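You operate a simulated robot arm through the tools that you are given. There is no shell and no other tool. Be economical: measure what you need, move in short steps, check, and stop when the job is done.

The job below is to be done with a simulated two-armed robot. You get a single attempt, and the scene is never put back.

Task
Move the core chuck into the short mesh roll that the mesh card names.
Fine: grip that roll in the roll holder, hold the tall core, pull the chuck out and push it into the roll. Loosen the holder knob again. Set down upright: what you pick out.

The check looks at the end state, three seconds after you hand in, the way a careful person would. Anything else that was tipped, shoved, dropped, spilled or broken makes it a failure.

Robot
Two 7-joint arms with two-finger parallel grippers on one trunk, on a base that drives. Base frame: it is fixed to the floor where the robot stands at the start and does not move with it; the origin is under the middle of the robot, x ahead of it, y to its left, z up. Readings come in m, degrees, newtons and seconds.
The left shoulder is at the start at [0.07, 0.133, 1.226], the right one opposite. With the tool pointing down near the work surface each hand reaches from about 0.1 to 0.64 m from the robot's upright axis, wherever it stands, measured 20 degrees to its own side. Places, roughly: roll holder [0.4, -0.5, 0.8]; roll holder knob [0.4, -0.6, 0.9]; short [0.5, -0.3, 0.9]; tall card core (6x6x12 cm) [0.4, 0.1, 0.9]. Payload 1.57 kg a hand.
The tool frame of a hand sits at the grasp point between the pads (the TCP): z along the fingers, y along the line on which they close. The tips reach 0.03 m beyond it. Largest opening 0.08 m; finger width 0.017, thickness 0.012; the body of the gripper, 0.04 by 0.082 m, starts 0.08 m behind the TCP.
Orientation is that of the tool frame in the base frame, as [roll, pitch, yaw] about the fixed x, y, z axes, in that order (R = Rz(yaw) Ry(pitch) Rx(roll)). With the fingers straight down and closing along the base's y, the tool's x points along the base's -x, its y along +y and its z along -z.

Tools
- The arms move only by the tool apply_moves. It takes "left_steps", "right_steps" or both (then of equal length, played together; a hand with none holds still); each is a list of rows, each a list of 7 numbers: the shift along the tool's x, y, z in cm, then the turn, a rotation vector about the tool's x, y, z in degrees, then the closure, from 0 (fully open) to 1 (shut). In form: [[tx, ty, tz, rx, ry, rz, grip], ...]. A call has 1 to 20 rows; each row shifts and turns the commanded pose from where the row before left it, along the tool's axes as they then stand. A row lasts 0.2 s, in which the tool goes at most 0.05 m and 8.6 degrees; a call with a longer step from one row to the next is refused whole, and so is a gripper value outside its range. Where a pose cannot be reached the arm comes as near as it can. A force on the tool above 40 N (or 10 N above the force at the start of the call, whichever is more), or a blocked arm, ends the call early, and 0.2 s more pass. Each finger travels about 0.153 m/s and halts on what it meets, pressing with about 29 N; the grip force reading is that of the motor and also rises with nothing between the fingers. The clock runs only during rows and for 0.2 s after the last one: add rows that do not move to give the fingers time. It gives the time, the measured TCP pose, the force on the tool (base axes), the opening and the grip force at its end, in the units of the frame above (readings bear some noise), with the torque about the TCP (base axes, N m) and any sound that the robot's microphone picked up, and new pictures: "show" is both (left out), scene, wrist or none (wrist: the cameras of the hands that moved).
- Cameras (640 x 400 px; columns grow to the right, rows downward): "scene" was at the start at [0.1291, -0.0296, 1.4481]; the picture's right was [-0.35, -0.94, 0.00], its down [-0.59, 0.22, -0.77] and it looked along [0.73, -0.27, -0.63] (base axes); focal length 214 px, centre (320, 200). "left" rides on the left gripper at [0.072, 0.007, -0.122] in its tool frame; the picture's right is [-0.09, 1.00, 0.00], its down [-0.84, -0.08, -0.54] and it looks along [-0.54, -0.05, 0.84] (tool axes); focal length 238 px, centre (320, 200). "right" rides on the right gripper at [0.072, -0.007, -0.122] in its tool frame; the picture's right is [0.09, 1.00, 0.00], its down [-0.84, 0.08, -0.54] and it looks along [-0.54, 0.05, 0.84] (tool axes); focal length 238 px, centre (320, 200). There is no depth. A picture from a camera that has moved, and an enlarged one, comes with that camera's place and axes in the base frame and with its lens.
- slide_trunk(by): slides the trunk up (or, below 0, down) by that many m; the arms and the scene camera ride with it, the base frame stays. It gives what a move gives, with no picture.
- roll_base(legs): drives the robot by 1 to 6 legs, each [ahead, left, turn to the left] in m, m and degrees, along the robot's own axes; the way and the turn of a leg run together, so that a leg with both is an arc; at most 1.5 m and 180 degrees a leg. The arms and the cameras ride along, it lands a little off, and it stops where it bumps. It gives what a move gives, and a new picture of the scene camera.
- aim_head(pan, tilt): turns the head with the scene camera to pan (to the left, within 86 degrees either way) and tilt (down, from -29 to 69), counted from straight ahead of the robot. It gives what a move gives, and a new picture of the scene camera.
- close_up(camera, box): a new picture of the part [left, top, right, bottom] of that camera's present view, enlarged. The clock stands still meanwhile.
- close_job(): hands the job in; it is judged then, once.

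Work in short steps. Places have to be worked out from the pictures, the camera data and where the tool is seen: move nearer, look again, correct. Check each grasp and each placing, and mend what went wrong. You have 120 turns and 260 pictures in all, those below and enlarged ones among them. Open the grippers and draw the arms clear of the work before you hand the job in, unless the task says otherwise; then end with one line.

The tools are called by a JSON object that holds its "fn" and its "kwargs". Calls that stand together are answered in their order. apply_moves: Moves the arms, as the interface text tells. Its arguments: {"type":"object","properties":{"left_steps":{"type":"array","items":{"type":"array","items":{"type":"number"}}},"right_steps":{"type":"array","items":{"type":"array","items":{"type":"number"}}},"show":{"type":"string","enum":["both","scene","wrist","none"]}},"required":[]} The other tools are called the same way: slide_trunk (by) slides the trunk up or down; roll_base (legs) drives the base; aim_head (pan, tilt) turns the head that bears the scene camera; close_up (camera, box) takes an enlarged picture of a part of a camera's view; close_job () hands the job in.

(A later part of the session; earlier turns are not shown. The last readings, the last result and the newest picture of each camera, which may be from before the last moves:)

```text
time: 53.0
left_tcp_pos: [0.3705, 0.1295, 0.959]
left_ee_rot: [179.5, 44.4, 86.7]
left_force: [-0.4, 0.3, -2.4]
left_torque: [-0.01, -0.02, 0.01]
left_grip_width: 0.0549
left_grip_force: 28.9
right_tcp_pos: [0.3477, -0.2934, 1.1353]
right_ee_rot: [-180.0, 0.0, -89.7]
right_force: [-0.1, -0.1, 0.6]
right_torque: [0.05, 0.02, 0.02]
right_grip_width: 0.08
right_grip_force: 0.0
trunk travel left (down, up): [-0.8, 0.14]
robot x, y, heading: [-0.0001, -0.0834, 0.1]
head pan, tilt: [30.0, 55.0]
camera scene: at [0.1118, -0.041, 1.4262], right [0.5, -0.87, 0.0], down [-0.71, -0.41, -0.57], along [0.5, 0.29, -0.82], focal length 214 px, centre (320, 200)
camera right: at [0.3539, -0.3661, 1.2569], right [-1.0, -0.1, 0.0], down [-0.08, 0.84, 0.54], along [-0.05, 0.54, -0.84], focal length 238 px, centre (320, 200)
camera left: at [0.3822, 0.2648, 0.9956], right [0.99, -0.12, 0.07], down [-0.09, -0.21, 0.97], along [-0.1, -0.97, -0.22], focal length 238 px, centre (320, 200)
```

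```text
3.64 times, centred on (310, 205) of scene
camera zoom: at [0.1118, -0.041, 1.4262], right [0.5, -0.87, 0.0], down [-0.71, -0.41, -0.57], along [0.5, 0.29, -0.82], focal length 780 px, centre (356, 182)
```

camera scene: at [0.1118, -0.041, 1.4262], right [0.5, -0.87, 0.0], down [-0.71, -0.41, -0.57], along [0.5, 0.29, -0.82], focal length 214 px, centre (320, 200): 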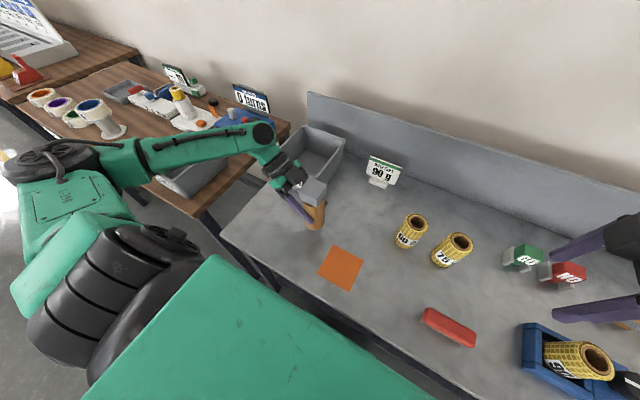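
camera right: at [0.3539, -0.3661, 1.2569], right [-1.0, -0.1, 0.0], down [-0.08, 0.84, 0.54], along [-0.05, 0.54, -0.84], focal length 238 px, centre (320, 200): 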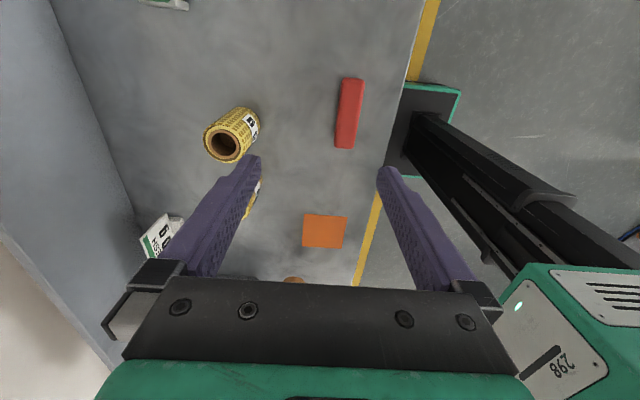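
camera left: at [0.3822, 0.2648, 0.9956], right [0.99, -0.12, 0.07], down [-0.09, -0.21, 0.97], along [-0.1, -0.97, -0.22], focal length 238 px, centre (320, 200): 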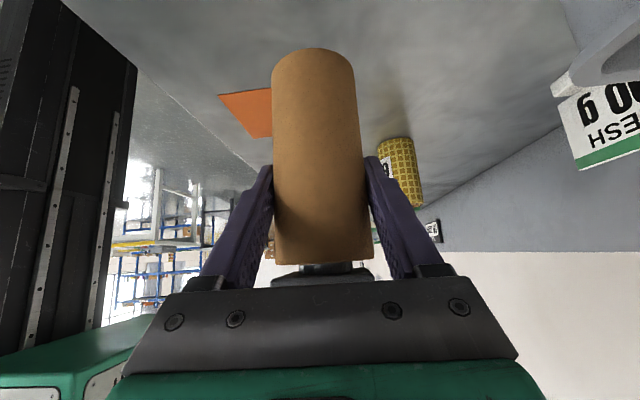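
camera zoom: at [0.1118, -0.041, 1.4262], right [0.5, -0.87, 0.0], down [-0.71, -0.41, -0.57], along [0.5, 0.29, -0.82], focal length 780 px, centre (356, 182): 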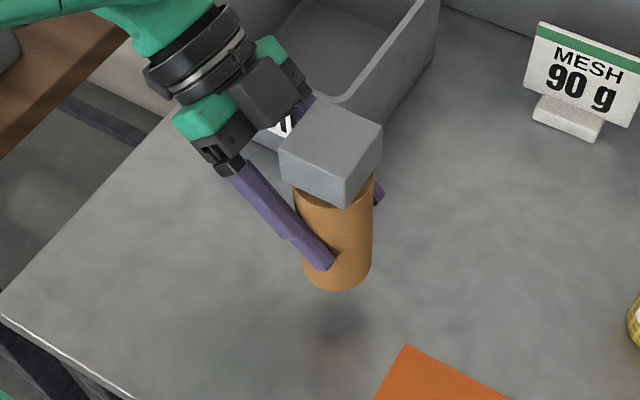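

Lifted cleanly with no tilt. I'll move it 28 cm to the right (towards -y) at this height.

{"fn": "apply_moves", "kwargs": {"left_steps": [[-2.49, 0.2, 2.45, 0, 0, 0, 1], [-2.49, 0.2, 2.45, 0, 0, 0, 1], [-2.49, 0.2, 2.45, 0, 0, 0, 1], [-2.49, 0.2, 2.45, 0, 0, 0, 1], [-2.49, 0.2, 2.45, 0, 0, 0, 1], [-2.49, 0.2, 2.45, 0, 0, 0, 1], [-2.49, 0.2, 2.45, 0, 0, 0, 1], [-2.49, 0.2, 2.45, 0, 0, 0, 1], [0, 0, 0, 0, 0, 0, 1], [0, 0, 0, 0, 0, 0, 1]], "show": "scene"}}

{"fn": "aim_head", "kwargs": {"pan": 0, "tilt": 50}}

{"fn": "close_up", "kwargs": {"camera": "right", "box": [200, 80, 440, 270]}}

```text
time: 55.2
left_tcp_pos: [0.3711, -0.1489, 0.9581]
left_ee_rot: [179.5, 44.4, 86.6]
left_force: [0.5, -0.4, -1.5]
left_torque: [0.02, -0.01, -0.01]
left_grip_width: 0.0548
left_grip_force: 28.7
right_tcp_pos: [0.3473, -0.2939, 1.1368]
right_ee_rot: [-180.0, 0.0, -89.8]
right_force: [-0.5, -0.4, -0.3]
right_torque: [0.0, 0.01, 0.03]
right_grip_width: 0.0799
right_grip_force: 0.0
trunk travel left (down, up): [-0.8, 0.14]
robot x, y, heading: [-0.0003, -0.0789, -0.2]
head pan, tilt: [30.0, 55.0]
camera scene: at [0.1114, -0.0419, 1.4263], right [0.5, -0.87, 0.0], down [-0.71, -0.41, -0.57], along [0.5, 0.29, -0.82], focal length 214 px, centre (320, 200)
```

scene: 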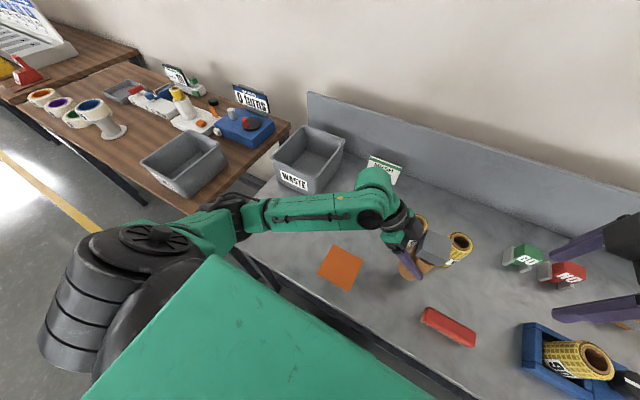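

```text
time: 56.2
left_tcp_pos: [0.3723, -0.1502, 0.9572]
left_ee_rot: [179.4, 44.4, 86.7]
left_force: [0.1, -0.5, -2.1]
left_torque: [0.01, 0.01, 0.01]
left_grip_width: 0.0546
left_grip_force: 29.2
right_tcp_pos: [0.3463, -0.2937, 1.1355]
right_ee_rot: [-180.0, 0.0, -89.8]
right_force: [-0.1, -0.2, -0.1]
right_torque: [0.0, -0.01, 0.0]
right_grip_width: 0.08
right_grip_force: 0.0
trunk travel left (down, up): [-0.8, 0.14]
robot x, y, heading: [-0.0005, -0.0769, -0.3]
head pan, tilt: [0.0, 50.0]
camera scene: at [0.126, -0.0779, 1.4328], right [0.0, -1.0, 0.0], down [-0.77, 0.0, -0.64], along [0.64, 0.0, -0.77], focal length 214 px, centre (320, 200)
```

scene: 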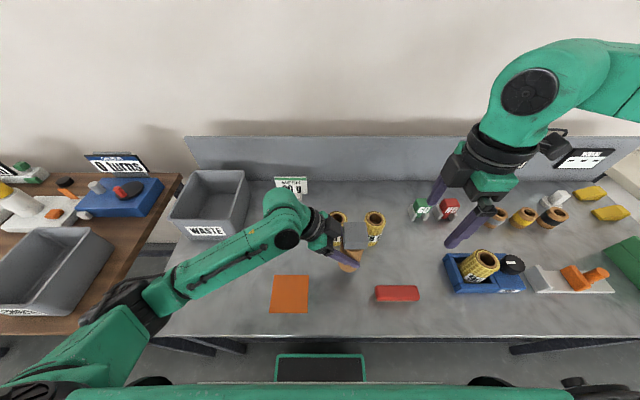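

```text
2.11 times, centred on (320, 175) of right
camera zoom: at [0.3536, -0.3666, 1.2569], right [-1.0, -0.1, 0.0], down [-0.08, 0.84, 0.54], along [-0.05, 0.54, -0.84], focal length 502 px, centre (320, 253)
```

zoom: 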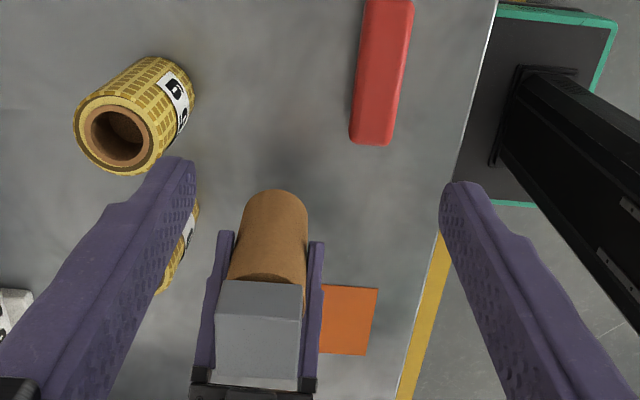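

The core is at about (0.372, -0.154) and the block top at z ≈ 1.023. I'll place the right hand above it.

{"fn": "apply_moves", "kwargs": {"right_steps": [[-3.47, -0.61, 0.4, 0, 0, -1, 0], [-3.47, -0.61, 0.4, 0, 0, -1, 0], [-3.47, -0.61, 0.4, 0, 0, -1, 0], [-3.47, -0.61, 0.4, 0, 0, -1, 0], [0, 0, 0, 0, 0, 0, 0]], "show": "both"}}

{"fn": "close_up", "kwargs": {"camera": "scene", "box": [290, 180, 430, 290]}}

```text
time: 57.4
left_tcp_pos: [0.3716, -0.149, 0.9577]
left_ee_rot: [179.4, 44.5, 86.6]
left_force: [0.2, -0.5, -0.5]
left_torque: [0.02, 0.0, -0.02]
left_grip_width: 0.0547
left_grip_force: 29.0
right_tcp_pos: [0.3674, -0.1542, 1.1201]
right_ee_rot: [-179.9, 0.0, -85.8]
right_force: [-0.1, -0.5, 0.1]
right_torque: [-0.01, -0.03, 0.01]
right_grip_width: 0.0799
right_grip_force: 0.1
trunk travel left (down, up): [-0.8, 0.14]
robot x, y, heading: [0.0001, -0.0776, 0.2]
head pan, tilt: [0.0, 50.0]
camera scene: at [0.1251, -0.0782, 1.4329], right [0.0, -1.0, 0.0], down [-0.77, 0.0, -0.64], along [0.64, 0.0, -0.77], focal length 214 px, centre (320, 200)
camera right: at [0.3798, -0.2251, 1.242], right [-0.99, -0.16, 0.0], down [-0.14, 0.83, 0.54], along [-0.09, 0.54, -0.84], focal length 238 px, centre (320, 200)
```

scene: 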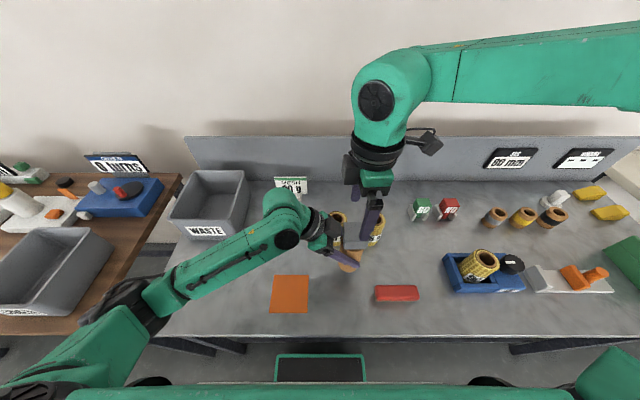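
right: 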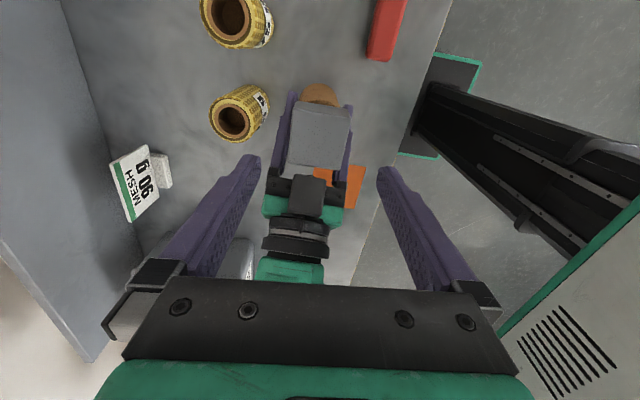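

```text
3.64 times, centred on (360, 235) of scene
camera zoom: at [0.1251, -0.0782, 1.4329], right [0.0, -1.0, 0.0], down [-0.77, 0.0, -0.64], along [0.64, 0.0, -0.77], focal length 780 px, centre (174, 73)
```

zoom: 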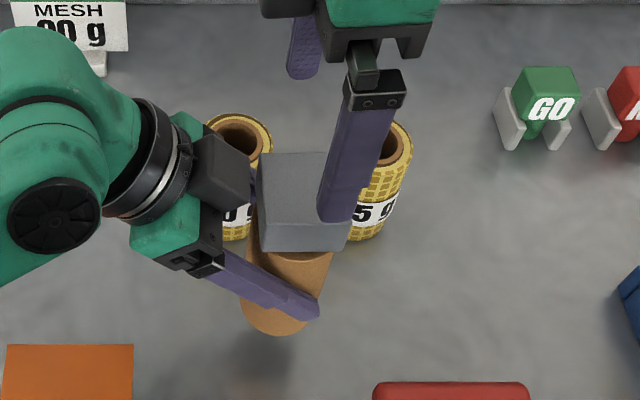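

Block centre is at (0.368, -0.153) with about 4° of yaw, matching the hand. I'll descend so the tips end just above the core's rim (TCP z ≈ 1.037).

{"fn": "apply_moves", "kwargs": {"right_steps": [[0, 0, 2, 0, 0, 0, 0], [0, 0, 2, 0, 0, 0, 0], [0, 0, 2, 0, 0, 0, 0], [0, 0, 1.3, 0, 0, 0, 0], [0, 0, 1, 0, 0, 0, 0], [0, 0, 0, 0, 0, 0, 0]], "show": "both"}}

{"fn": "close_up", "kwargs": {"camera": "scene", "box": [290, 180, 430, 290]}}

{"fn": "close_up", "kwargs": {"camera": "left", "box": [220, 180, 420, 300]}}

```text
time: 58.8
left_tcp_pos: [0.3712, -0.1505, 0.9568]
left_ee_rot: [179.5, 44.3, 86.6]
left_force: [0.0, -0.2, -1.4]
left_torque: [0.0, -0.02, 0.0]
left_grip_width: 0.0549
left_grip_force: 28.9
right_tcp_pos: [0.3691, -0.1556, 1.0365]
right_ee_rot: [179.8, 0.0, -85.8]
right_force: [0.6, 0.9, 0.1]
right_torque: [0.0, 0.02, 0.0]
right_grip_width: 0.0801
right_grip_force: 0.1
trunk travel left (down, up): [-0.8, 0.14]
robot x, y, heading: [-0.0025, -0.0814, -0.3]
head pan, tilt: [0.0, 50.0]
camera scene: at [0.126, -0.0781, 1.4328], right [0.0, -1.0, 0.0], down [-0.77, 0.0, -0.64], along [0.64, 0.0, -0.77], focal length 214 px, centre (320, 200)
camera right: at [0.3813, -0.2269, 1.1588], right [-0.99, -0.17, 0.0], down [-0.14, 0.83, 0.54], along [-0.09, 0.53, -0.84], focal length 238 px, centre (320, 200)
```

scene: 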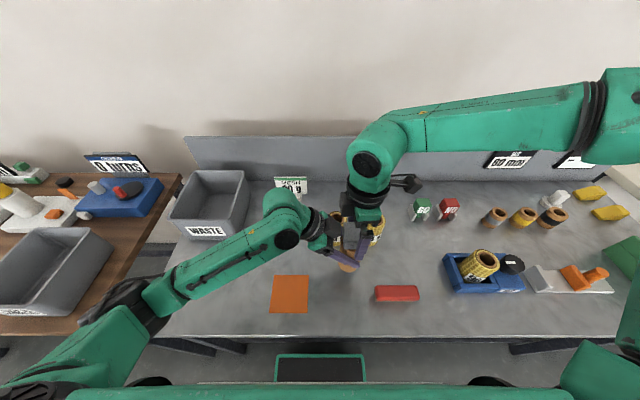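
right: 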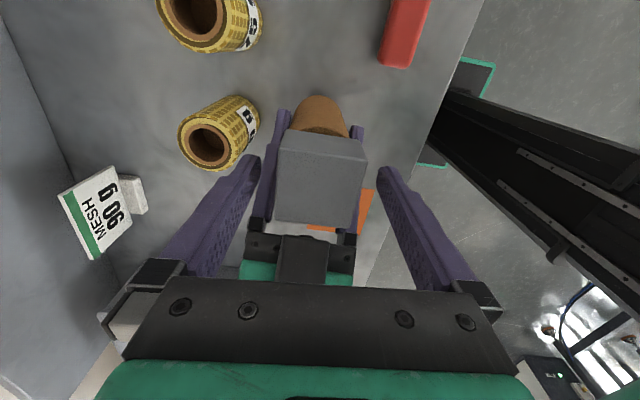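

```text
3.64 times, centred on (360, 235) of scene
camera zoom: at [0.126, -0.0781, 1.4328], right [0.0, -1.0, 0.0], down [-0.77, 0.0, -0.64], along [0.64, 0.0, -0.77], focal length 780 px, centre (174, 73)
```

zoom: 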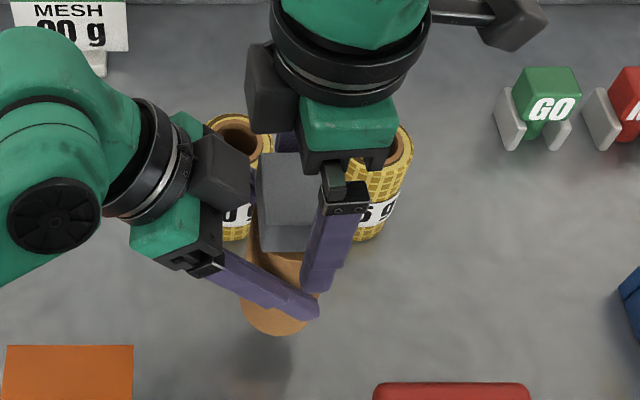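

```text
3.20 times, centred on (320, 240) of left
camera zoom: at [0.3839, -0.0153, 0.9952], right [0.99, -0.12, 0.07], down [-0.09, -0.21, 0.97], along [-0.1, -0.97, -0.22], focal length 763 px, centre (320, 72)
```

zoom: 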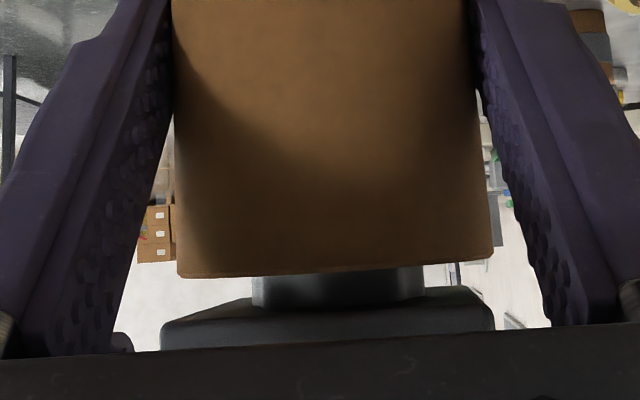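

The block sits exactly at the TCP in the wrist view, and the tips are above the core rim. I'll close the right gripper on the block.

{"fn": "apply_moves", "kwargs": {"right_steps": [[0, 0, 0, 0, 0, 0, 1], [0, 0, 0, 0, 0, 0, 1], [0, 0, 0, 0, 0, 0, 1], [0, 0, 0, 0, 0, 0, 1]], "show": "both"}}

{"fn": "close_up", "kwargs": {"camera": "scene", "box": [290, 180, 430, 290]}}

```text
time: 59.8
left_tcp_pos: [0.3717, -0.1504, 0.9573]
left_ee_rot: [179.6, 44.4, 86.7]
left_force: [0.2, 0.0, -0.9]
left_torque: [-0.01, 0.0, -0.01]
left_grip_width: 0.0545
left_grip_force: 28.7
right_tcp_pos: [0.3699, -0.1556, 1.037]
right_ee_rot: [180.0, 0.0, -85.8]
right_force: [-0.2, 0.0, 0.0]
right_torque: [-0.01, -0.02, 0.0]
right_grip_width: 0.0292
right_grip_force: 29.1
trunk travel left (down, up): [-0.8, 0.14]
robot x, y, heading: [-0.0047, -0.0775, 0.1]
head pan, tilt: [0.0, 50.0]
heard: snap
camera scene: at [0.1261, -0.0781, 1.4328], right [0.0, -1.0, 0.0], down [-0.77, 0.0, -0.64], along [0.64, 0.0, -0.77], focal length 214 px, centre (320, 200)
camera right: at [0.3814, -0.227, 1.159], right [-0.99, -0.17, 0.0], down [-0.14, 0.83, 0.54], along [-0.09, 0.53, -0.84], focal length 238 px, centre (320, 200)
```

scene: 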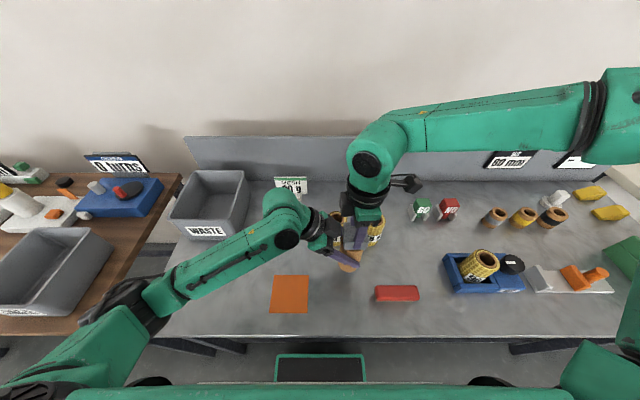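
right: 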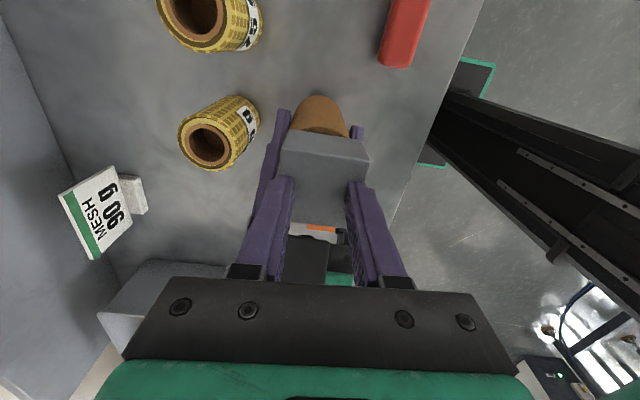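

```text
3.64 times, centred on (360, 235) of scene
camera zoom: at [0.1261, -0.0781, 1.4328], right [0.0, -1.0, 0.0], down [-0.77, 0.0, -0.64], along [0.64, 0.0, -0.77], focal length 780 px, centre (174, 73)
```

zoom: 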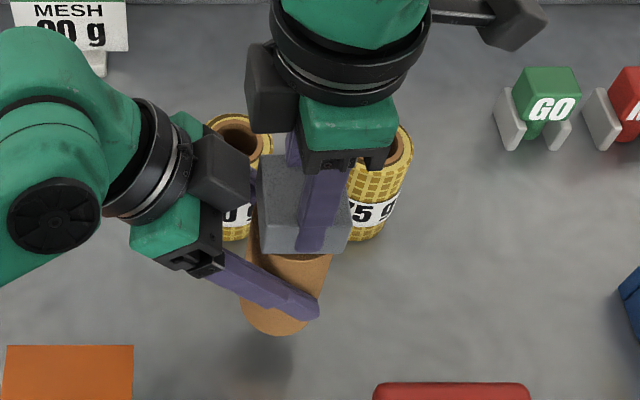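

The grip reads 2.9 cm with a "snap", although the block looked about 5 cm wide. I need a closer look before moving anything.

{"fn": "close_up", "kwargs": {"camera": "right", "box": [230, 80, 430, 290]}}

{"fn": "close_up", "kwargs": {"camera": "scene", "box": [325, 205, 375, 275]}}

{"fn": "close_up", "kwargs": {"camera": "left", "box": [220, 180, 420, 300]}}

```text
1.90 times, centred on (330, 185) of right
camera zoom: at [0.3814, -0.227, 1.159], right [-0.99, -0.17, 0.0], down [-0.14, 0.83, 0.54], along [-0.09, 0.53, -0.84], focal length 454 px, centre (301, 229)
```

zoom: 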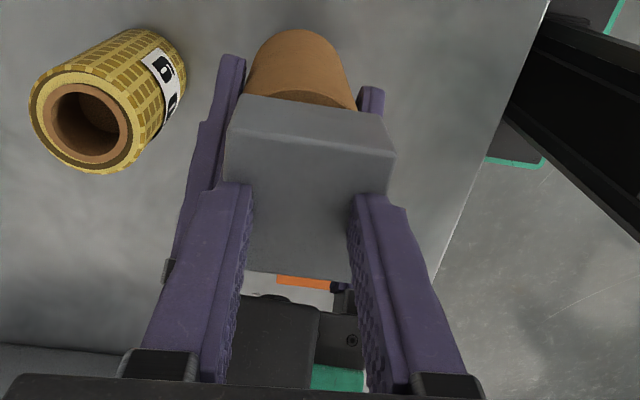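

```text
5.71 times, centred on (350, 240) of scene
camera zoom: at [0.1261, -0.0781, 1.4328], right [0.0, -1.0, 0.0], down [-0.77, 0.0, -0.64], along [0.64, 0.0, -0.77], focal length 1226 px, centre (149, -29)
```

zoom: 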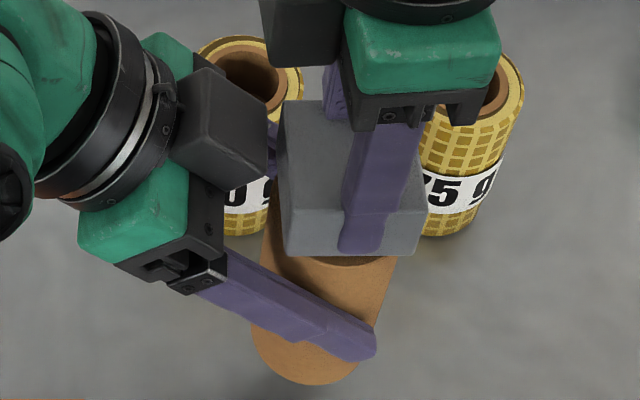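

```text
3.20 times, centred on (320, 240) of left
camera zoom: at [0.3839, -0.0153, 0.9952], right [0.99, -0.12, 0.07], down [-0.09, -0.21, 0.97], along [-0.1, -0.97, -0.22], focal length 763 px, centre (320, 72)
```

zoom: 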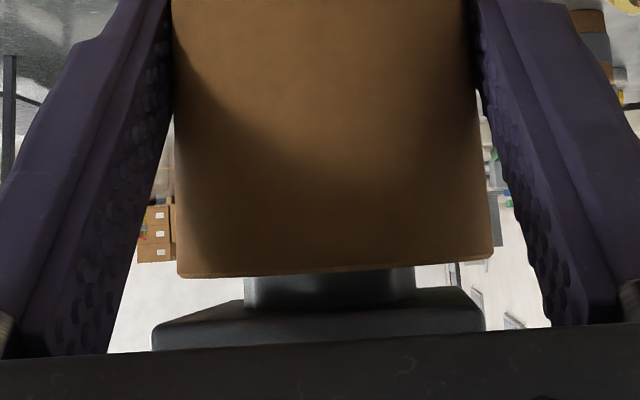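

The block looks intact and the fingers seem firmly seated on it; the snap may be the chuck's release catch. I'll pull straight up 2 cm slowly and check.

{"fn": "apply_moves", "kwargs": {"right_steps": [[0, 0, -0.4, 0, 0, 0, 1], [0, 0, -0.4, 0, 0, 0, 1], [0, 0, -0.4, 0, 0, 0, 1], [0, 0, -0.4, 0, 0, 0, 1], [0, 0, -0.4, 0, 0, 0, 1], [0, 0, 0, 0, 0, 0, 1]], "show": "wrist"}}

{"fn": "close_up", "kwargs": {"camera": "scene", "box": [315, 200, 385, 280]}}

{"fn": "close_up", "kwargs": {"camera": "left", "box": [220, 180, 420, 300]}}

```text
time: 61.2
left_tcp_pos: [0.3706, -0.1501, 0.9574]
left_ee_rot: [179.5, 44.4, 86.6]
left_force: [-2.5, 0.0, 0.5]
left_torque: [0.02, -0.06, -0.01]
left_grip_width: 0.0548
left_grip_force: 28.8
right_tcp_pos: [0.3697, -0.1561, 1.0564]
right_ee_rot: [-180.0, 0.0, -85.9]
right_force: [1.7, -0.6, -1.2]
right_torque: [0.02, -0.16, 0.04]
right_grip_width: 0.0295
right_grip_force: 28.8
trunk travel left (down, up): [-0.8, 0.14]
robot x, y, heading: [0.0017, -0.0799, -0.1]
head pan, tilt: [0.0, 50.0]
camera right: at [0.3807, -0.227, 1.1782], right [-0.99, -0.17, 0.0], down [-0.14, 0.83, 0.54], along [-0.09, 0.53, -0.84], focal length 238 px, centre (320, 200)
```

right: 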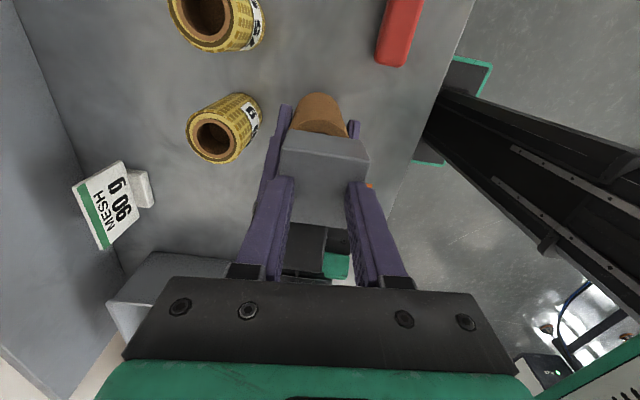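

```text
5.00 times, centred on (350, 240) of scene
camera zoom: at [0.1262, -0.0781, 1.4328], right [0.0, -1.0, 0.0], down [-0.77, 0.0, -0.64], along [0.64, 0.0, -0.77], focal length 1072 px, centre (170, 0)
```

zoom: 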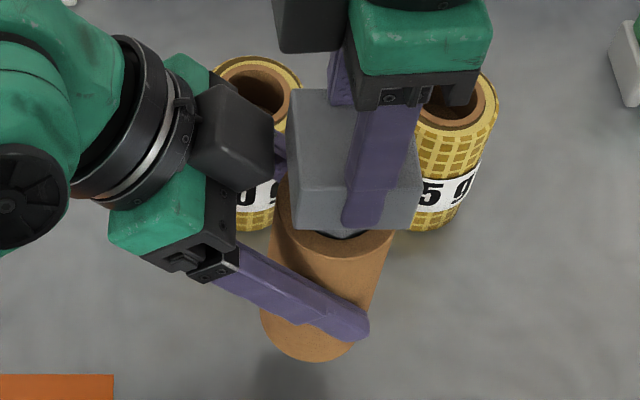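

```text
3.20 times, centred on (320, 240) of left
camera zoom: at [0.3839, -0.0154, 0.9952], right [0.99, -0.12, 0.07], down [-0.09, -0.21, 0.97], along [-0.1, -0.97, -0.22], focal length 763 px, centre (320, 72)
```

zoom: 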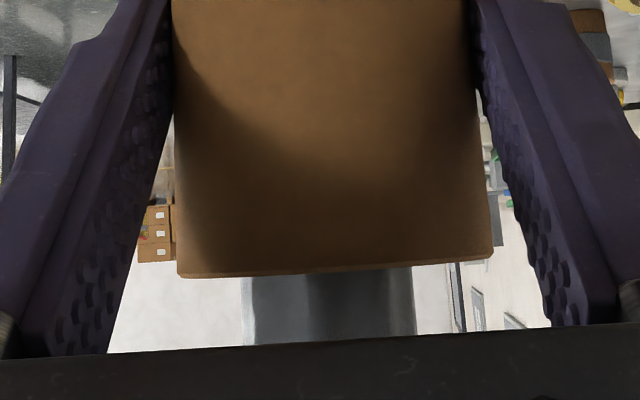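

The chuck is rising cleanly and its shaft is coming out. Continuing 7 cm up.

{"fn": "apply_moves", "kwargs": {"right_steps": [[0, 0, -1, 0, 0, 0, 1], [0, 0, -1, 0, 0, 0, 1], [0, 0, -1, 0, 0, 0, 1], [0, 0, -1, 0, 0, 0, 1], [0, 0, -1, 0, 0, 0, 1], [0, 0, -1, 0, 0, 0, 1], [0, 0, -1, 0, 0, 0, 1], [0, 0, 0, 0, 0, 0, 1]], "show": "wrist"}}

{"fn": "close_up", "kwargs": {"camera": "scene", "box": [300, 170, 400, 280]}}

{"fn": "close_up", "kwargs": {"camera": "left", "box": [220, 180, 420, 300]}}

```text
time: 63.0
left_tcp_pos: [0.3721, -0.1507, 0.9571]
left_ee_rot: [179.5, 44.4, 86.7]
left_force: [-0.2, -0.1, -1.6]
left_torque: [0.01, 0.03, -0.03]
left_grip_width: 0.0546
left_grip_force: 29.2
right_tcp_pos: [0.3698, -0.1558, 1.1272]
right_ee_rot: [-180.0, -0.1, -85.8]
right_force: [0.0, 0.0, 0.1]
right_torque: [0.03, 0.01, -0.03]
right_grip_width: 0.0294
right_grip_force: 29.2
trunk travel left (down, up): [-0.8, 0.14]
robot x, y, heading: [-0.0015, -0.0795, -0.1]
head pan, tilt: [0.0, 50.0]
camera right: at [0.3814, -0.2275, 1.2485], right [-0.99, -0.17, 0.0], down [-0.14, 0.83, 0.54], along [-0.09, 0.53, -0.84], focal length 238 px, centre (320, 200)
```

right: 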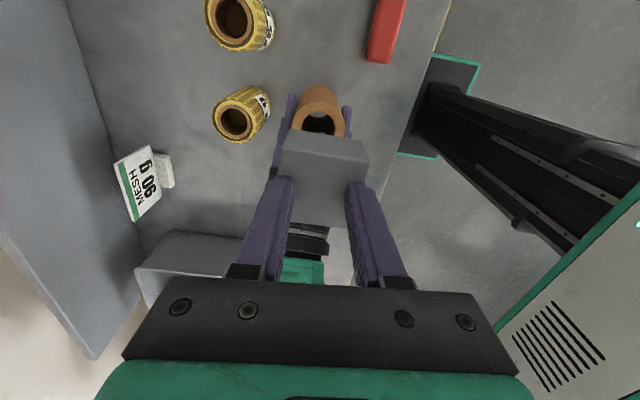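

```text
3.64 times, centred on (350, 225) of scene
camera zoom: at [0.1263, -0.0781, 1.4328], right [0.0, -1.0, 0.0], down [-0.77, 0.0, -0.64], along [0.64, 0.0, -0.77], focal length 780 px, centre (211, 109)
```

zoom: 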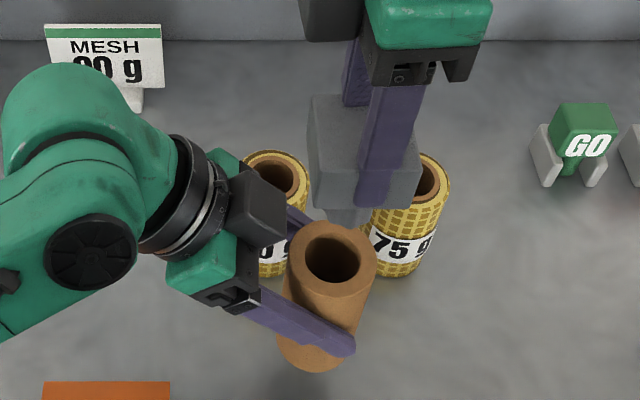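

```text
3.20 times, centred on (320, 240) of left
camera zoom: at [0.384, -0.0153, 0.9952], right [0.99, -0.12, 0.07], down [-0.09, -0.21, 0.97], along [-0.1, -0.97, -0.22], focal length 763 px, centre (320, 72)
```

zoom: 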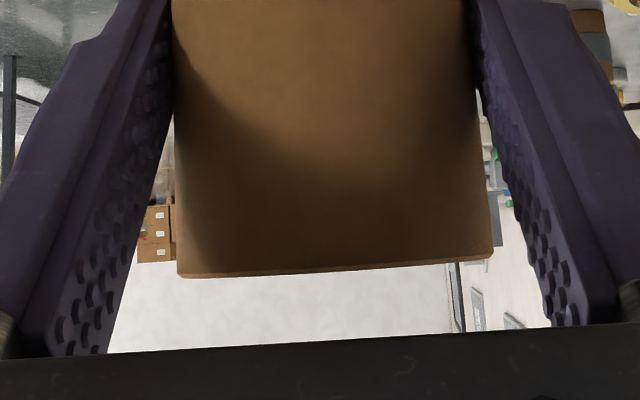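

The chuck is out. The right hand rises and backs off while the left hand carries the empty core back over its original spot.

{"fn": "apply_moves", "kwargs": {"left_steps": [[0, 0, 0, 0, 0, 0, 1], [0, 0, 0, 0, 0, 0, 1], [2.465, -0.235, -2.454, 0, 0, 0, 1], [2.465, -0.235, -2.454, 0, 0, 0, 1], [2.465, -0.235, -2.454, 0, 0, 0, 1], [2.465, -0.235, -2.454, 0, 0, 0, 1], [2.465, -0.235, -2.454, 0, 0, 0, 1], [2.465, -0.235, -2.454, 0, 0, 0, 1], [2.465, -0.235, -2.454, 0, 0, 0, 1], [2.465, -0.235, -2.454, 0, 0, 0, 1], [0, 0, 0, 0, 0, 0, 1], [0, 0, 0, 0, 0, 0, 1]], "right_steps": [[0, 0, -2, 0, 0, 0, 1], [0, 0, -2, 0, 0, 0, 1], [3, 0, 0, 0, 0, 0, 1], [3, 0, 0, 0, 0, 0, 1], [3, 0, 0, 0, 0, 0, 1], [3, 0, 0, 0, 0, 0, 1], [3, 0, 0, 0, 0, 0, 1], [0, 0, 0, 0, 0, 0, 1], [0, 0, 0, 0, 0, 0, 1], [0, 0, 0, 0, 0, 0, 1], [0, 0, 0, 0, 0, 0, 1], [0, 0, 0, 0, 0, 0, 1]], "show": "both"}}

```text
time: 65.6
left_tcp_pos: [0.3679, 0.1272, 0.9588]
left_ee_rot: [179.5, 44.4, 86.6]
left_force: [0.3, 0.2, -0.7]
left_torque: [-0.02, -0.01, 0.02]
left_grip_width: 0.0544
left_grip_force: 28.9
right_tcp_pos: [0.3823, -0.3034, 1.1673]
right_ee_rot: [179.9, 0.1, -85.8]
right_force: [-0.1, 0.1, -1.0]
right_torque: [0.0, 0.0, -0.02]
right_grip_width: 0.0297
right_grip_force: 28.8
trunk travel left (down, up): [-0.8, 0.14]
robot x, y, heading: [-0.0005, -0.0788, 0.4]
head pan, tilt: [0.0, 50.0]
camera scene: at [0.1261, -0.0781, 1.4328], right [0.0, -1.0, 0.0], down [-0.77, 0.0, -0.64], along [0.64, 0.0, -0.77], focal length 214 px, centre (320, 200)
camera right: at [0.3931, -0.3753, 1.2895], right [-0.99, -0.17, 0.0], down [-0.14, 0.83, 0.54], along [-0.09, 0.53, -0.84], focal length 238 px, centre (320, 200)
camera left: at [0.3806, 0.2622, 0.9964], right [0.99, -0.12, 0.07], down [-0.1, -0.21, 0.97], along [-0.1, -0.97, -0.22], focal length 238 px, centre (320, 200)
```

scene: 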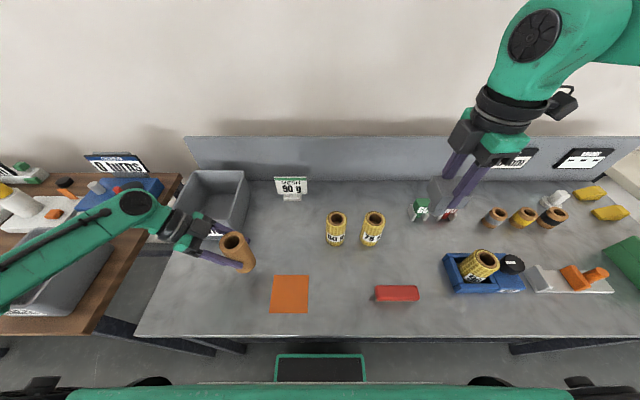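
right: 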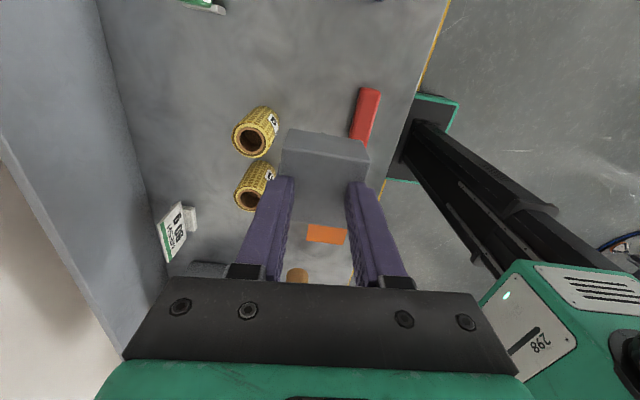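
left: 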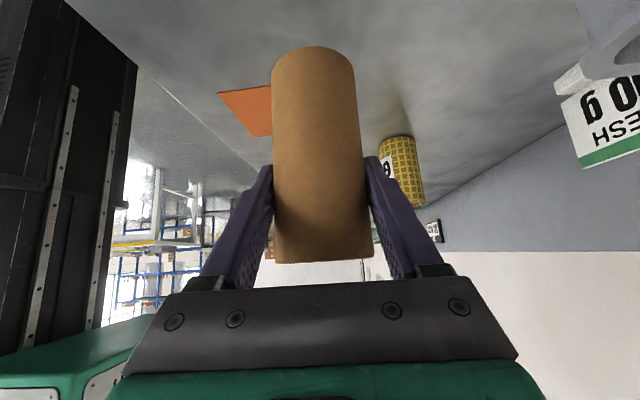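

I'll lower the core to bench contact (TCP z ≈ 0.900).

{"fn": "apply_moves", "kwargs": {"left_steps": [[1.2, 0, 1.22, 0, 0, 0, 1], [1.2, 0, 1.22, 0, 0, 0, 1], [1.0, 0, 1.02, 0, 0, 0, 1], [0.5, 0, 0.51, 0, 0, 0, 1], [0.2, 0, 0.2, 0, 0, 0, 1], [0, 0, 0, 0, 0, 0, 1]], "show": "both"}}

{"fn": "close_up", "kwargs": {"camera": "scene", "box": [180, 190, 300, 300]}}

```text
time: 67.0
left_tcp_pos: [0.3673, 0.1276, 0.9007]
left_ee_rot: [179.5, 44.4, 86.8]
left_force: [-0.4, 0.7, -0.9]
left_torque: [0.02, 0.03, -0.01]
left_grip_width: 0.0545
left_grip_force: 29.2
right_tcp_pos: [0.3812, -0.3028, 1.168]
right_ee_rot: [180.0, 0.0, -85.8]
right_force: [-0.2, 0.1, -0.1]
right_torque: [0.03, -0.04, 0.01]
right_grip_width: 0.0295
right_grip_force: 29.2
trunk travel left (down, up): [-0.8, 0.14]
robot x, y, heading: [-0.0001, -0.0798, -0.1]
head pan, tilt: [0.0, 50.0]
camera scene: at [0.126, -0.078, 1.4328], right [0.0, -1.0, 0.0], down [-0.77, 0.0, -0.64], along [0.64, 0.0, -0.77], focal length 214 px, centre (320, 200)
camera left: at [0.3797, 0.2629, 0.9387], right [0.99, -0.12, 0.07], down [-0.09, -0.21, 0.97], along [-0.1, -0.97, -0.22], focal length 238 px, centre (320, 200)
```

scene: 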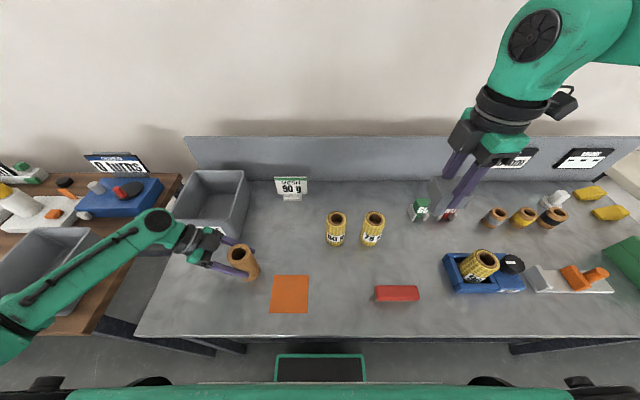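
left: 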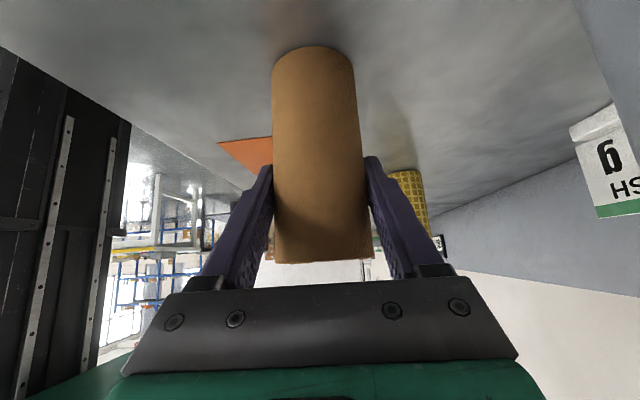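

```text
3.64 times, centred on (240, 245) of scene
camera zoom: at [0.126, -0.078, 1.4328], right [0.0, -1.0, 0.0], down [-0.77, 0.0, -0.64], along [0.64, 0.0, -0.77], focal length 780 px, centre (611, 36)
```

zoom: 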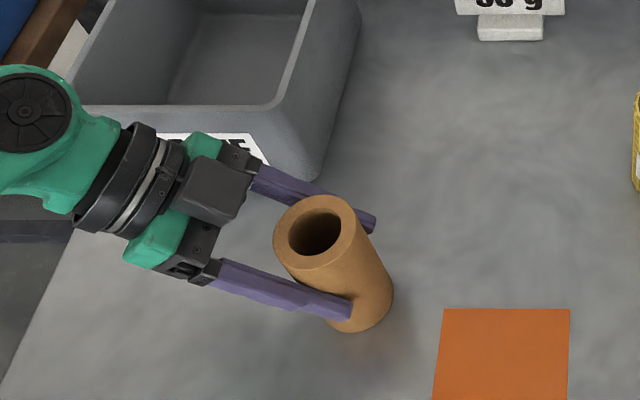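

Nearly touching. I'll lower 1.5 mm more, release and draw back along the fingers.

{"fn": "apply_moves", "kwargs": {"left_steps": [[0.11, 0, 0.11, 0, 0, 0, 1], [0, 0, 0, 0, 0, 0, 1], [0, 0, 0, 0, 0, 0, 0.5], [0, 0, 0, 0, 0, 0, 0], [0, 0, 0, 0, 0, 0, 0], [0, 0, -2, 0, 0, 0, 0], [0, 0, -3, 0, 0, 0, 0], [0, 0, -4, 0, 0, 0, 0], [0, 0, -4, 0, 0, 0, 0], [0, 0, 0, 0, 0, 0, 0]], "show": "both"}}

{"fn": "close_up", "kwargs": {"camera": "scene", "box": [180, 190, 300, 300]}}

```text
time: 69.2
left_tcp_pos: [0.3739, 0.2186, 0.9938]
left_ee_rot: [179.5, 44.4, 86.7]
left_force: [-0.1, 0.2, -0.5]
left_torque: [0.04, 0.0, -0.02]
left_grip_width: 0.0799
left_grip_force: 0.0
right_tcp_pos: [0.3822, -0.3045, 1.1679]
right_ee_rot: [-180.0, 0.0, -85.8]
right_force: [-0.4, 0.2, -1.4]
right_torque: [0.01, -0.02, 0.04]
right_grip_width: 0.0296
right_grip_force: 29.0
trunk travel left (down, up): [-0.8, 0.14]
robot x, y, heading: [-0.0017, -0.0807, -0.1]
head pan, tilt: [0.0, 50.0]
camera scene: at [0.1262, -0.0782, 1.4328], right [0.0, -1.0, 0.0], down [-0.77, 0.0, -0.64], along [0.64, 0.0, -0.77], focal length 214 px, centre (320, 200)
camera left: at [0.3859, 0.3546, 1.0306], right [0.99, -0.12, 0.07], down [-0.09, -0.21, 0.97], along [-0.1, -0.97, -0.22], focal length 238 px, centre (320, 200)
```

scene: 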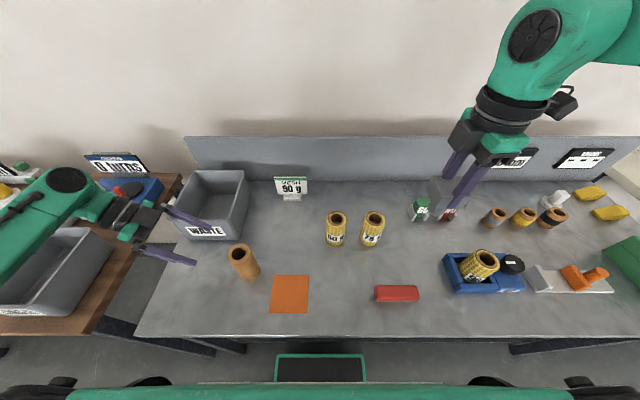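
left: 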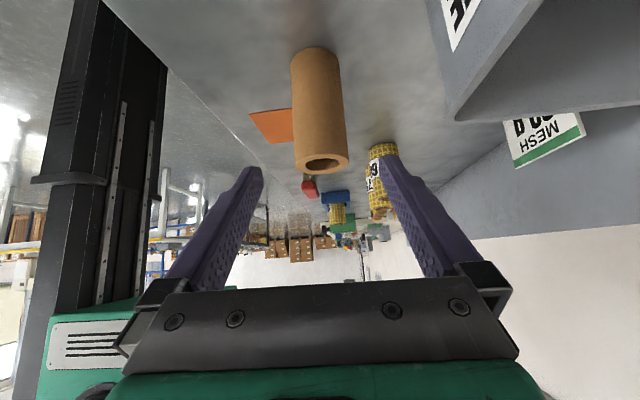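

```text
3.64 times, centred on (240, 245) of scene
camera zoom: at [0.1262, -0.0782, 1.4328], right [0.0, -1.0, 0.0], down [-0.77, 0.0, -0.64], along [0.64, 0.0, -0.77], focal length 780 px, centre (611, 36)
```

zoom: 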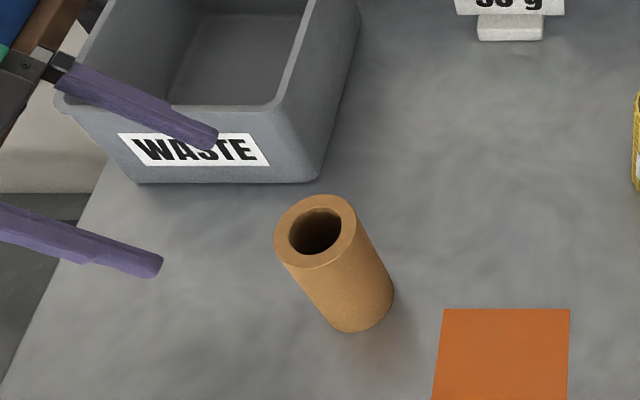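

The core stands upright and free. I'll raise the left hand clear and look at the chuck in the right hand.

{"fn": "apply_moves", "kwargs": {"left_steps": [[-3, 0, -3, 0, 0, 0, 0], [-3, 0, -3, 0, 0, 0, 0], [-3, 0, -3, 0, 0, 0, 0], [0, 0, 0, 0, 0, 0, 0]], "show": "none"}}

{"fn": "aim_head", "kwargs": {"pan": -35, "tilt": 42}}

{"fn": "close_up", "kwargs": {"camera": "scene", "box": [250, 80, 450, 300]}}

```text
time: 70.2
left_tcp_pos: [0.3713, 0.2169, 1.121]
left_ee_rot: [179.6, 44.5, 86.6]
left_force: [0.3, 0.0, 0.2]
left_torque: [0.02, 0.0, 0.01]
left_grip_width: 0.0798
left_grip_force: 0.1
right_tcp_pos: [0.3814, -0.3045, 1.1676]
right_ee_rot: [-180.0, 0.0, -85.8]
right_force: [-0.8, 0.3, -0.9]
right_torque: [-0.02, -0.01, 0.03]
right_grip_width: 0.0296
right_grip_force: 29.4
trunk travel left (down, up): [-0.8, 0.14]
robot x, y, heading: [0.0012, -0.0773, -0.2]
head pan, tilt: [0.0, 50.0]
```

```text
time: 71.2
left_tcp_pos: [0.3722, 0.216, 1.1206]
left_ee_rot: [179.5, 44.5, 86.7]
left_force: [0.6, 0.6, -0.4]
left_torque: [-0.03, -0.01, 0.02]
left_grip_width: 0.0799
left_grip_force: 0.1
right_tcp_pos: [0.3827, -0.3035, 1.1672]
right_ee_rot: [180.0, 0.0, -85.7]
right_force: [-0.7, 0.0, -1.3]
right_torque: [-0.02, 0.03, 0.0]
right_grip_width: 0.0296
right_grip_force: 29.3
trunk travel left (down, up): [-0.8, 0.14]
robot x, y, heading: [-0.0011, -0.0751, -0.0]
head pan, tilt: [-35.0, 42.0]
camera scene: at [0.1175, -0.1259, 1.4441], right [-0.57, -0.82, 0.0], down [-0.55, 0.38, -0.74], along [0.61, -0.43, -0.67], focal length 214 px, centre (320, 200)
```

scene: 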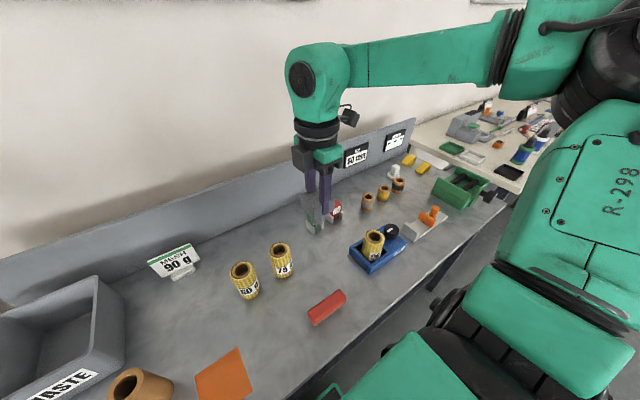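

```text
1.82 times, centred on (350, 190) of scene
camera zoom: at [0.1175, -0.1259, 1.4441], right [-0.57, -0.82, 0.0], down [-0.55, 0.38, -0.74], along [0.61, -0.43, -0.67], focal length 390 px, centre (266, 218)
```

zoom: 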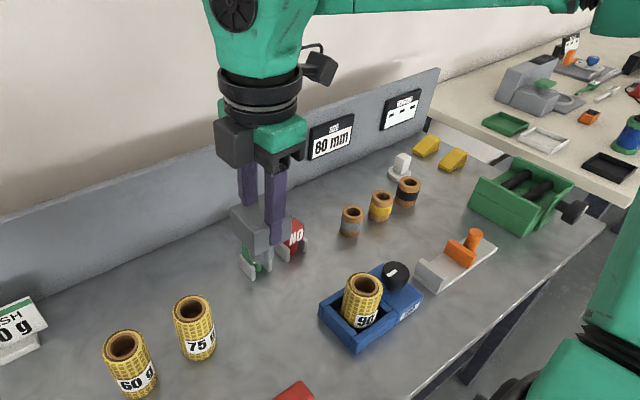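

{"fn": "close_up", "kwargs": {"camera": "scene", "box": [290, 140, 360, 240]}}

{"fn": "close_up", "kwargs": {"camera": "scene", "box": [340, 215, 420, 285]}}

```text
4.00 times, centred on (325, 190) of scene
camera zoom: at [0.1175, -0.1259, 1.4441], right [-0.57, -0.82, 0.0], down [-0.55, 0.38, -0.74], along [0.61, -0.43, -0.67], focal length 858 px, centre (300, 240)
```

zoom: 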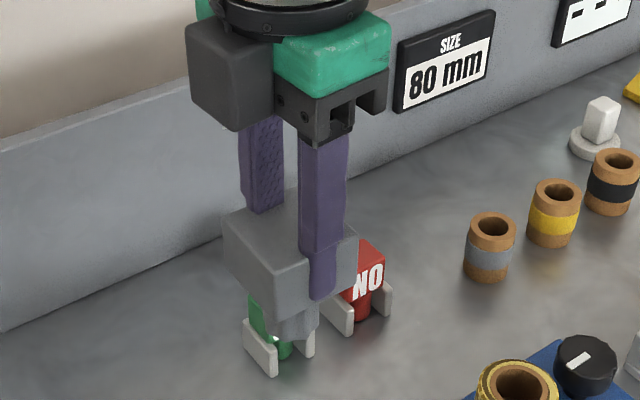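

```text
5.71 times, centred on (380, 250) of scene
camera zoom: at [0.1175, -0.1259, 1.4441], right [-0.57, -0.82, 0.0], down [-0.55, 0.38, -0.74], along [0.61, -0.43, -0.67], focal length 1226 px, centre (-23, -86)
```

zoom: 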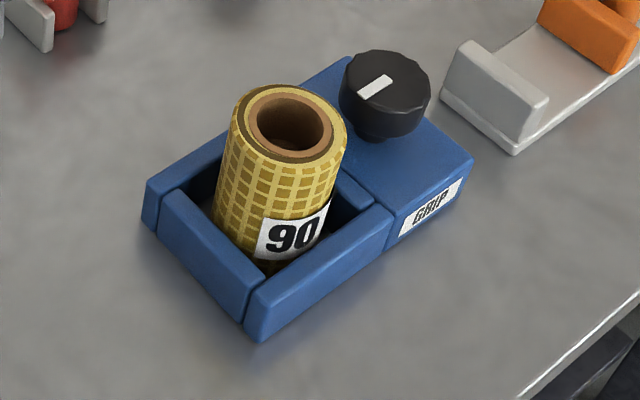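

The chuck has a 5 cm block with a shaft about 2.7 cm across and 4 cm long with a tapered tip, centred on the hand. The roll bore is near (0.357, -0.491). I'll move over it and lower to z ≈ 1.05.

{"fn": "apply_moves", "kwargs": {"right_steps": [[3.7, 0.78, 0, 0, 0, 0, 1], [3.7, 0.78, 0, 0, 0, 0, 1], [3.7, 0.78, 0, 0, 0, 0, 1], [3.7, 0.78, 0, 0, 0, 0, 1], [3.7, 0.78, 0, 0, 0, 0, 1], [0, 0, 4, 0, 0, 0, 1], [0, 0, 4, 0, 0, 0, 1], [0, 0, 3, 0, 0, 0, 1], [0, 0, 0, 0, 0, 0, 1], [0, 0, 0, 0, 0, 0, 1]], "show": "both"}}

{"fn": "close_up", "kwargs": {"camera": "scene", "box": [330, 170, 430, 280]}}

{"fn": "close_up", "kwargs": {"camera": "right", "box": [230, 60, 430, 260]}}

```text
time: 73.4
left_tcp_pos: [0.3714, 0.2166, 1.1193]
left_ee_rot: [179.4, 44.4, 86.5]
left_force: [1.0, -0.5, -0.6]
left_torque: [0.0, -0.01, 0.0]
left_grip_width: 0.0802
left_grip_force: 0.0
right_tcp_pos: [0.354, -0.4925, 1.056]
right_ee_rot: [180.0, 0.0, -85.8]
right_force: [0.3, -0.1, -0.4]
right_torque: [-0.02, -0.03, 0.01]
right_grip_width: 0.0294
right_grip_force: 28.9
trunk travel left (down, up): [-0.8, 0.14]
robot x, y, heading: [-0.0045, -0.0792, -0.2]
head pan, tilt: [-35.0, 42.0]
camera scene: at [0.1174, -0.1259, 1.4441], right [-0.57, -0.82, 0.0], down [-0.55, 0.38, -0.74], along [0.61, -0.43, -0.67], focal length 214 px, centre (320, 200)
camera right: at [0.3665, -0.5641, 1.1781], right [-0.99, -0.17, 0.0], down [-0.14, 0.83, 0.54], along [-0.09, 0.53, -0.84], focal length 238 px, centre (320, 200)
```

scene: 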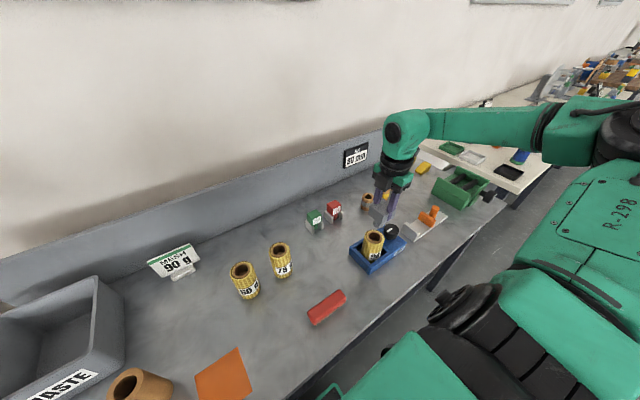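
right: 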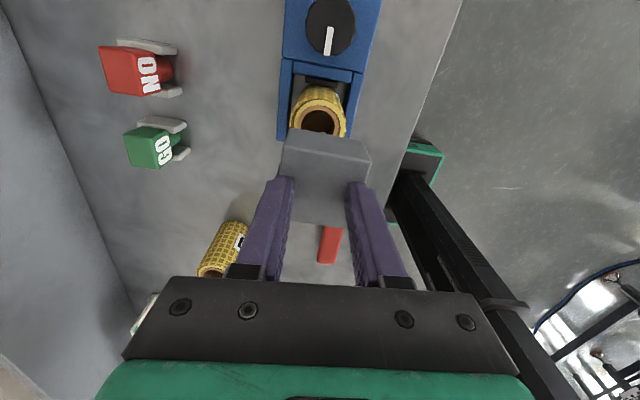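

```text
3.64 times, centred on (380, 225) of scene
camera zoom: at [0.1174, -0.1259, 1.4441], right [-0.57, -0.82, 0.0], down [-0.55, 0.38, -0.74], along [0.61, -0.43, -0.67], focal length 780 px, centre (102, 109)
```

zoom: 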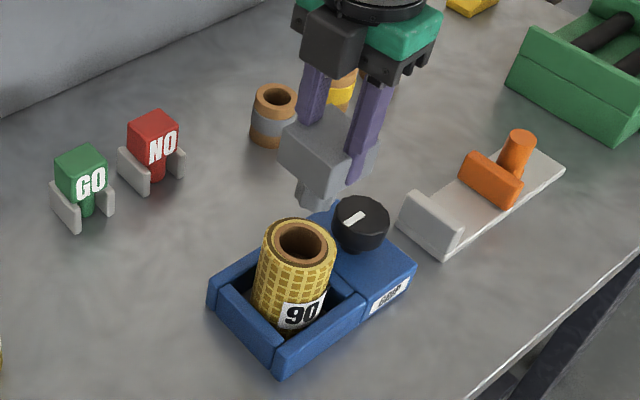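

```text
2.00 times, centred on (330, 160) of right
camera zoom: at [0.3665, -0.5641, 1.1781], right [-0.99, -0.17, 0.0], down [-0.14, 0.83, 0.54], along [-0.09, 0.53, -0.84], focal length 477 px, centre (300, 280)
```

zoom: 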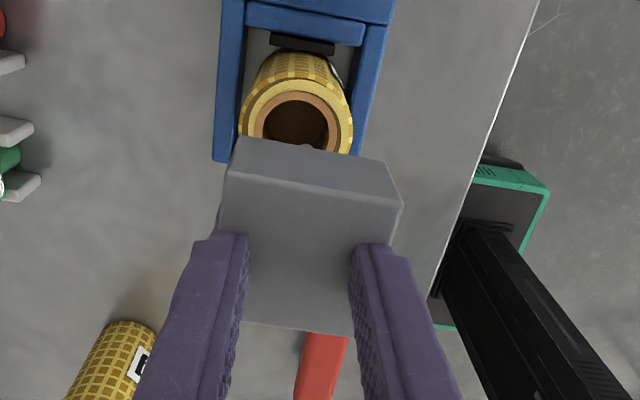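

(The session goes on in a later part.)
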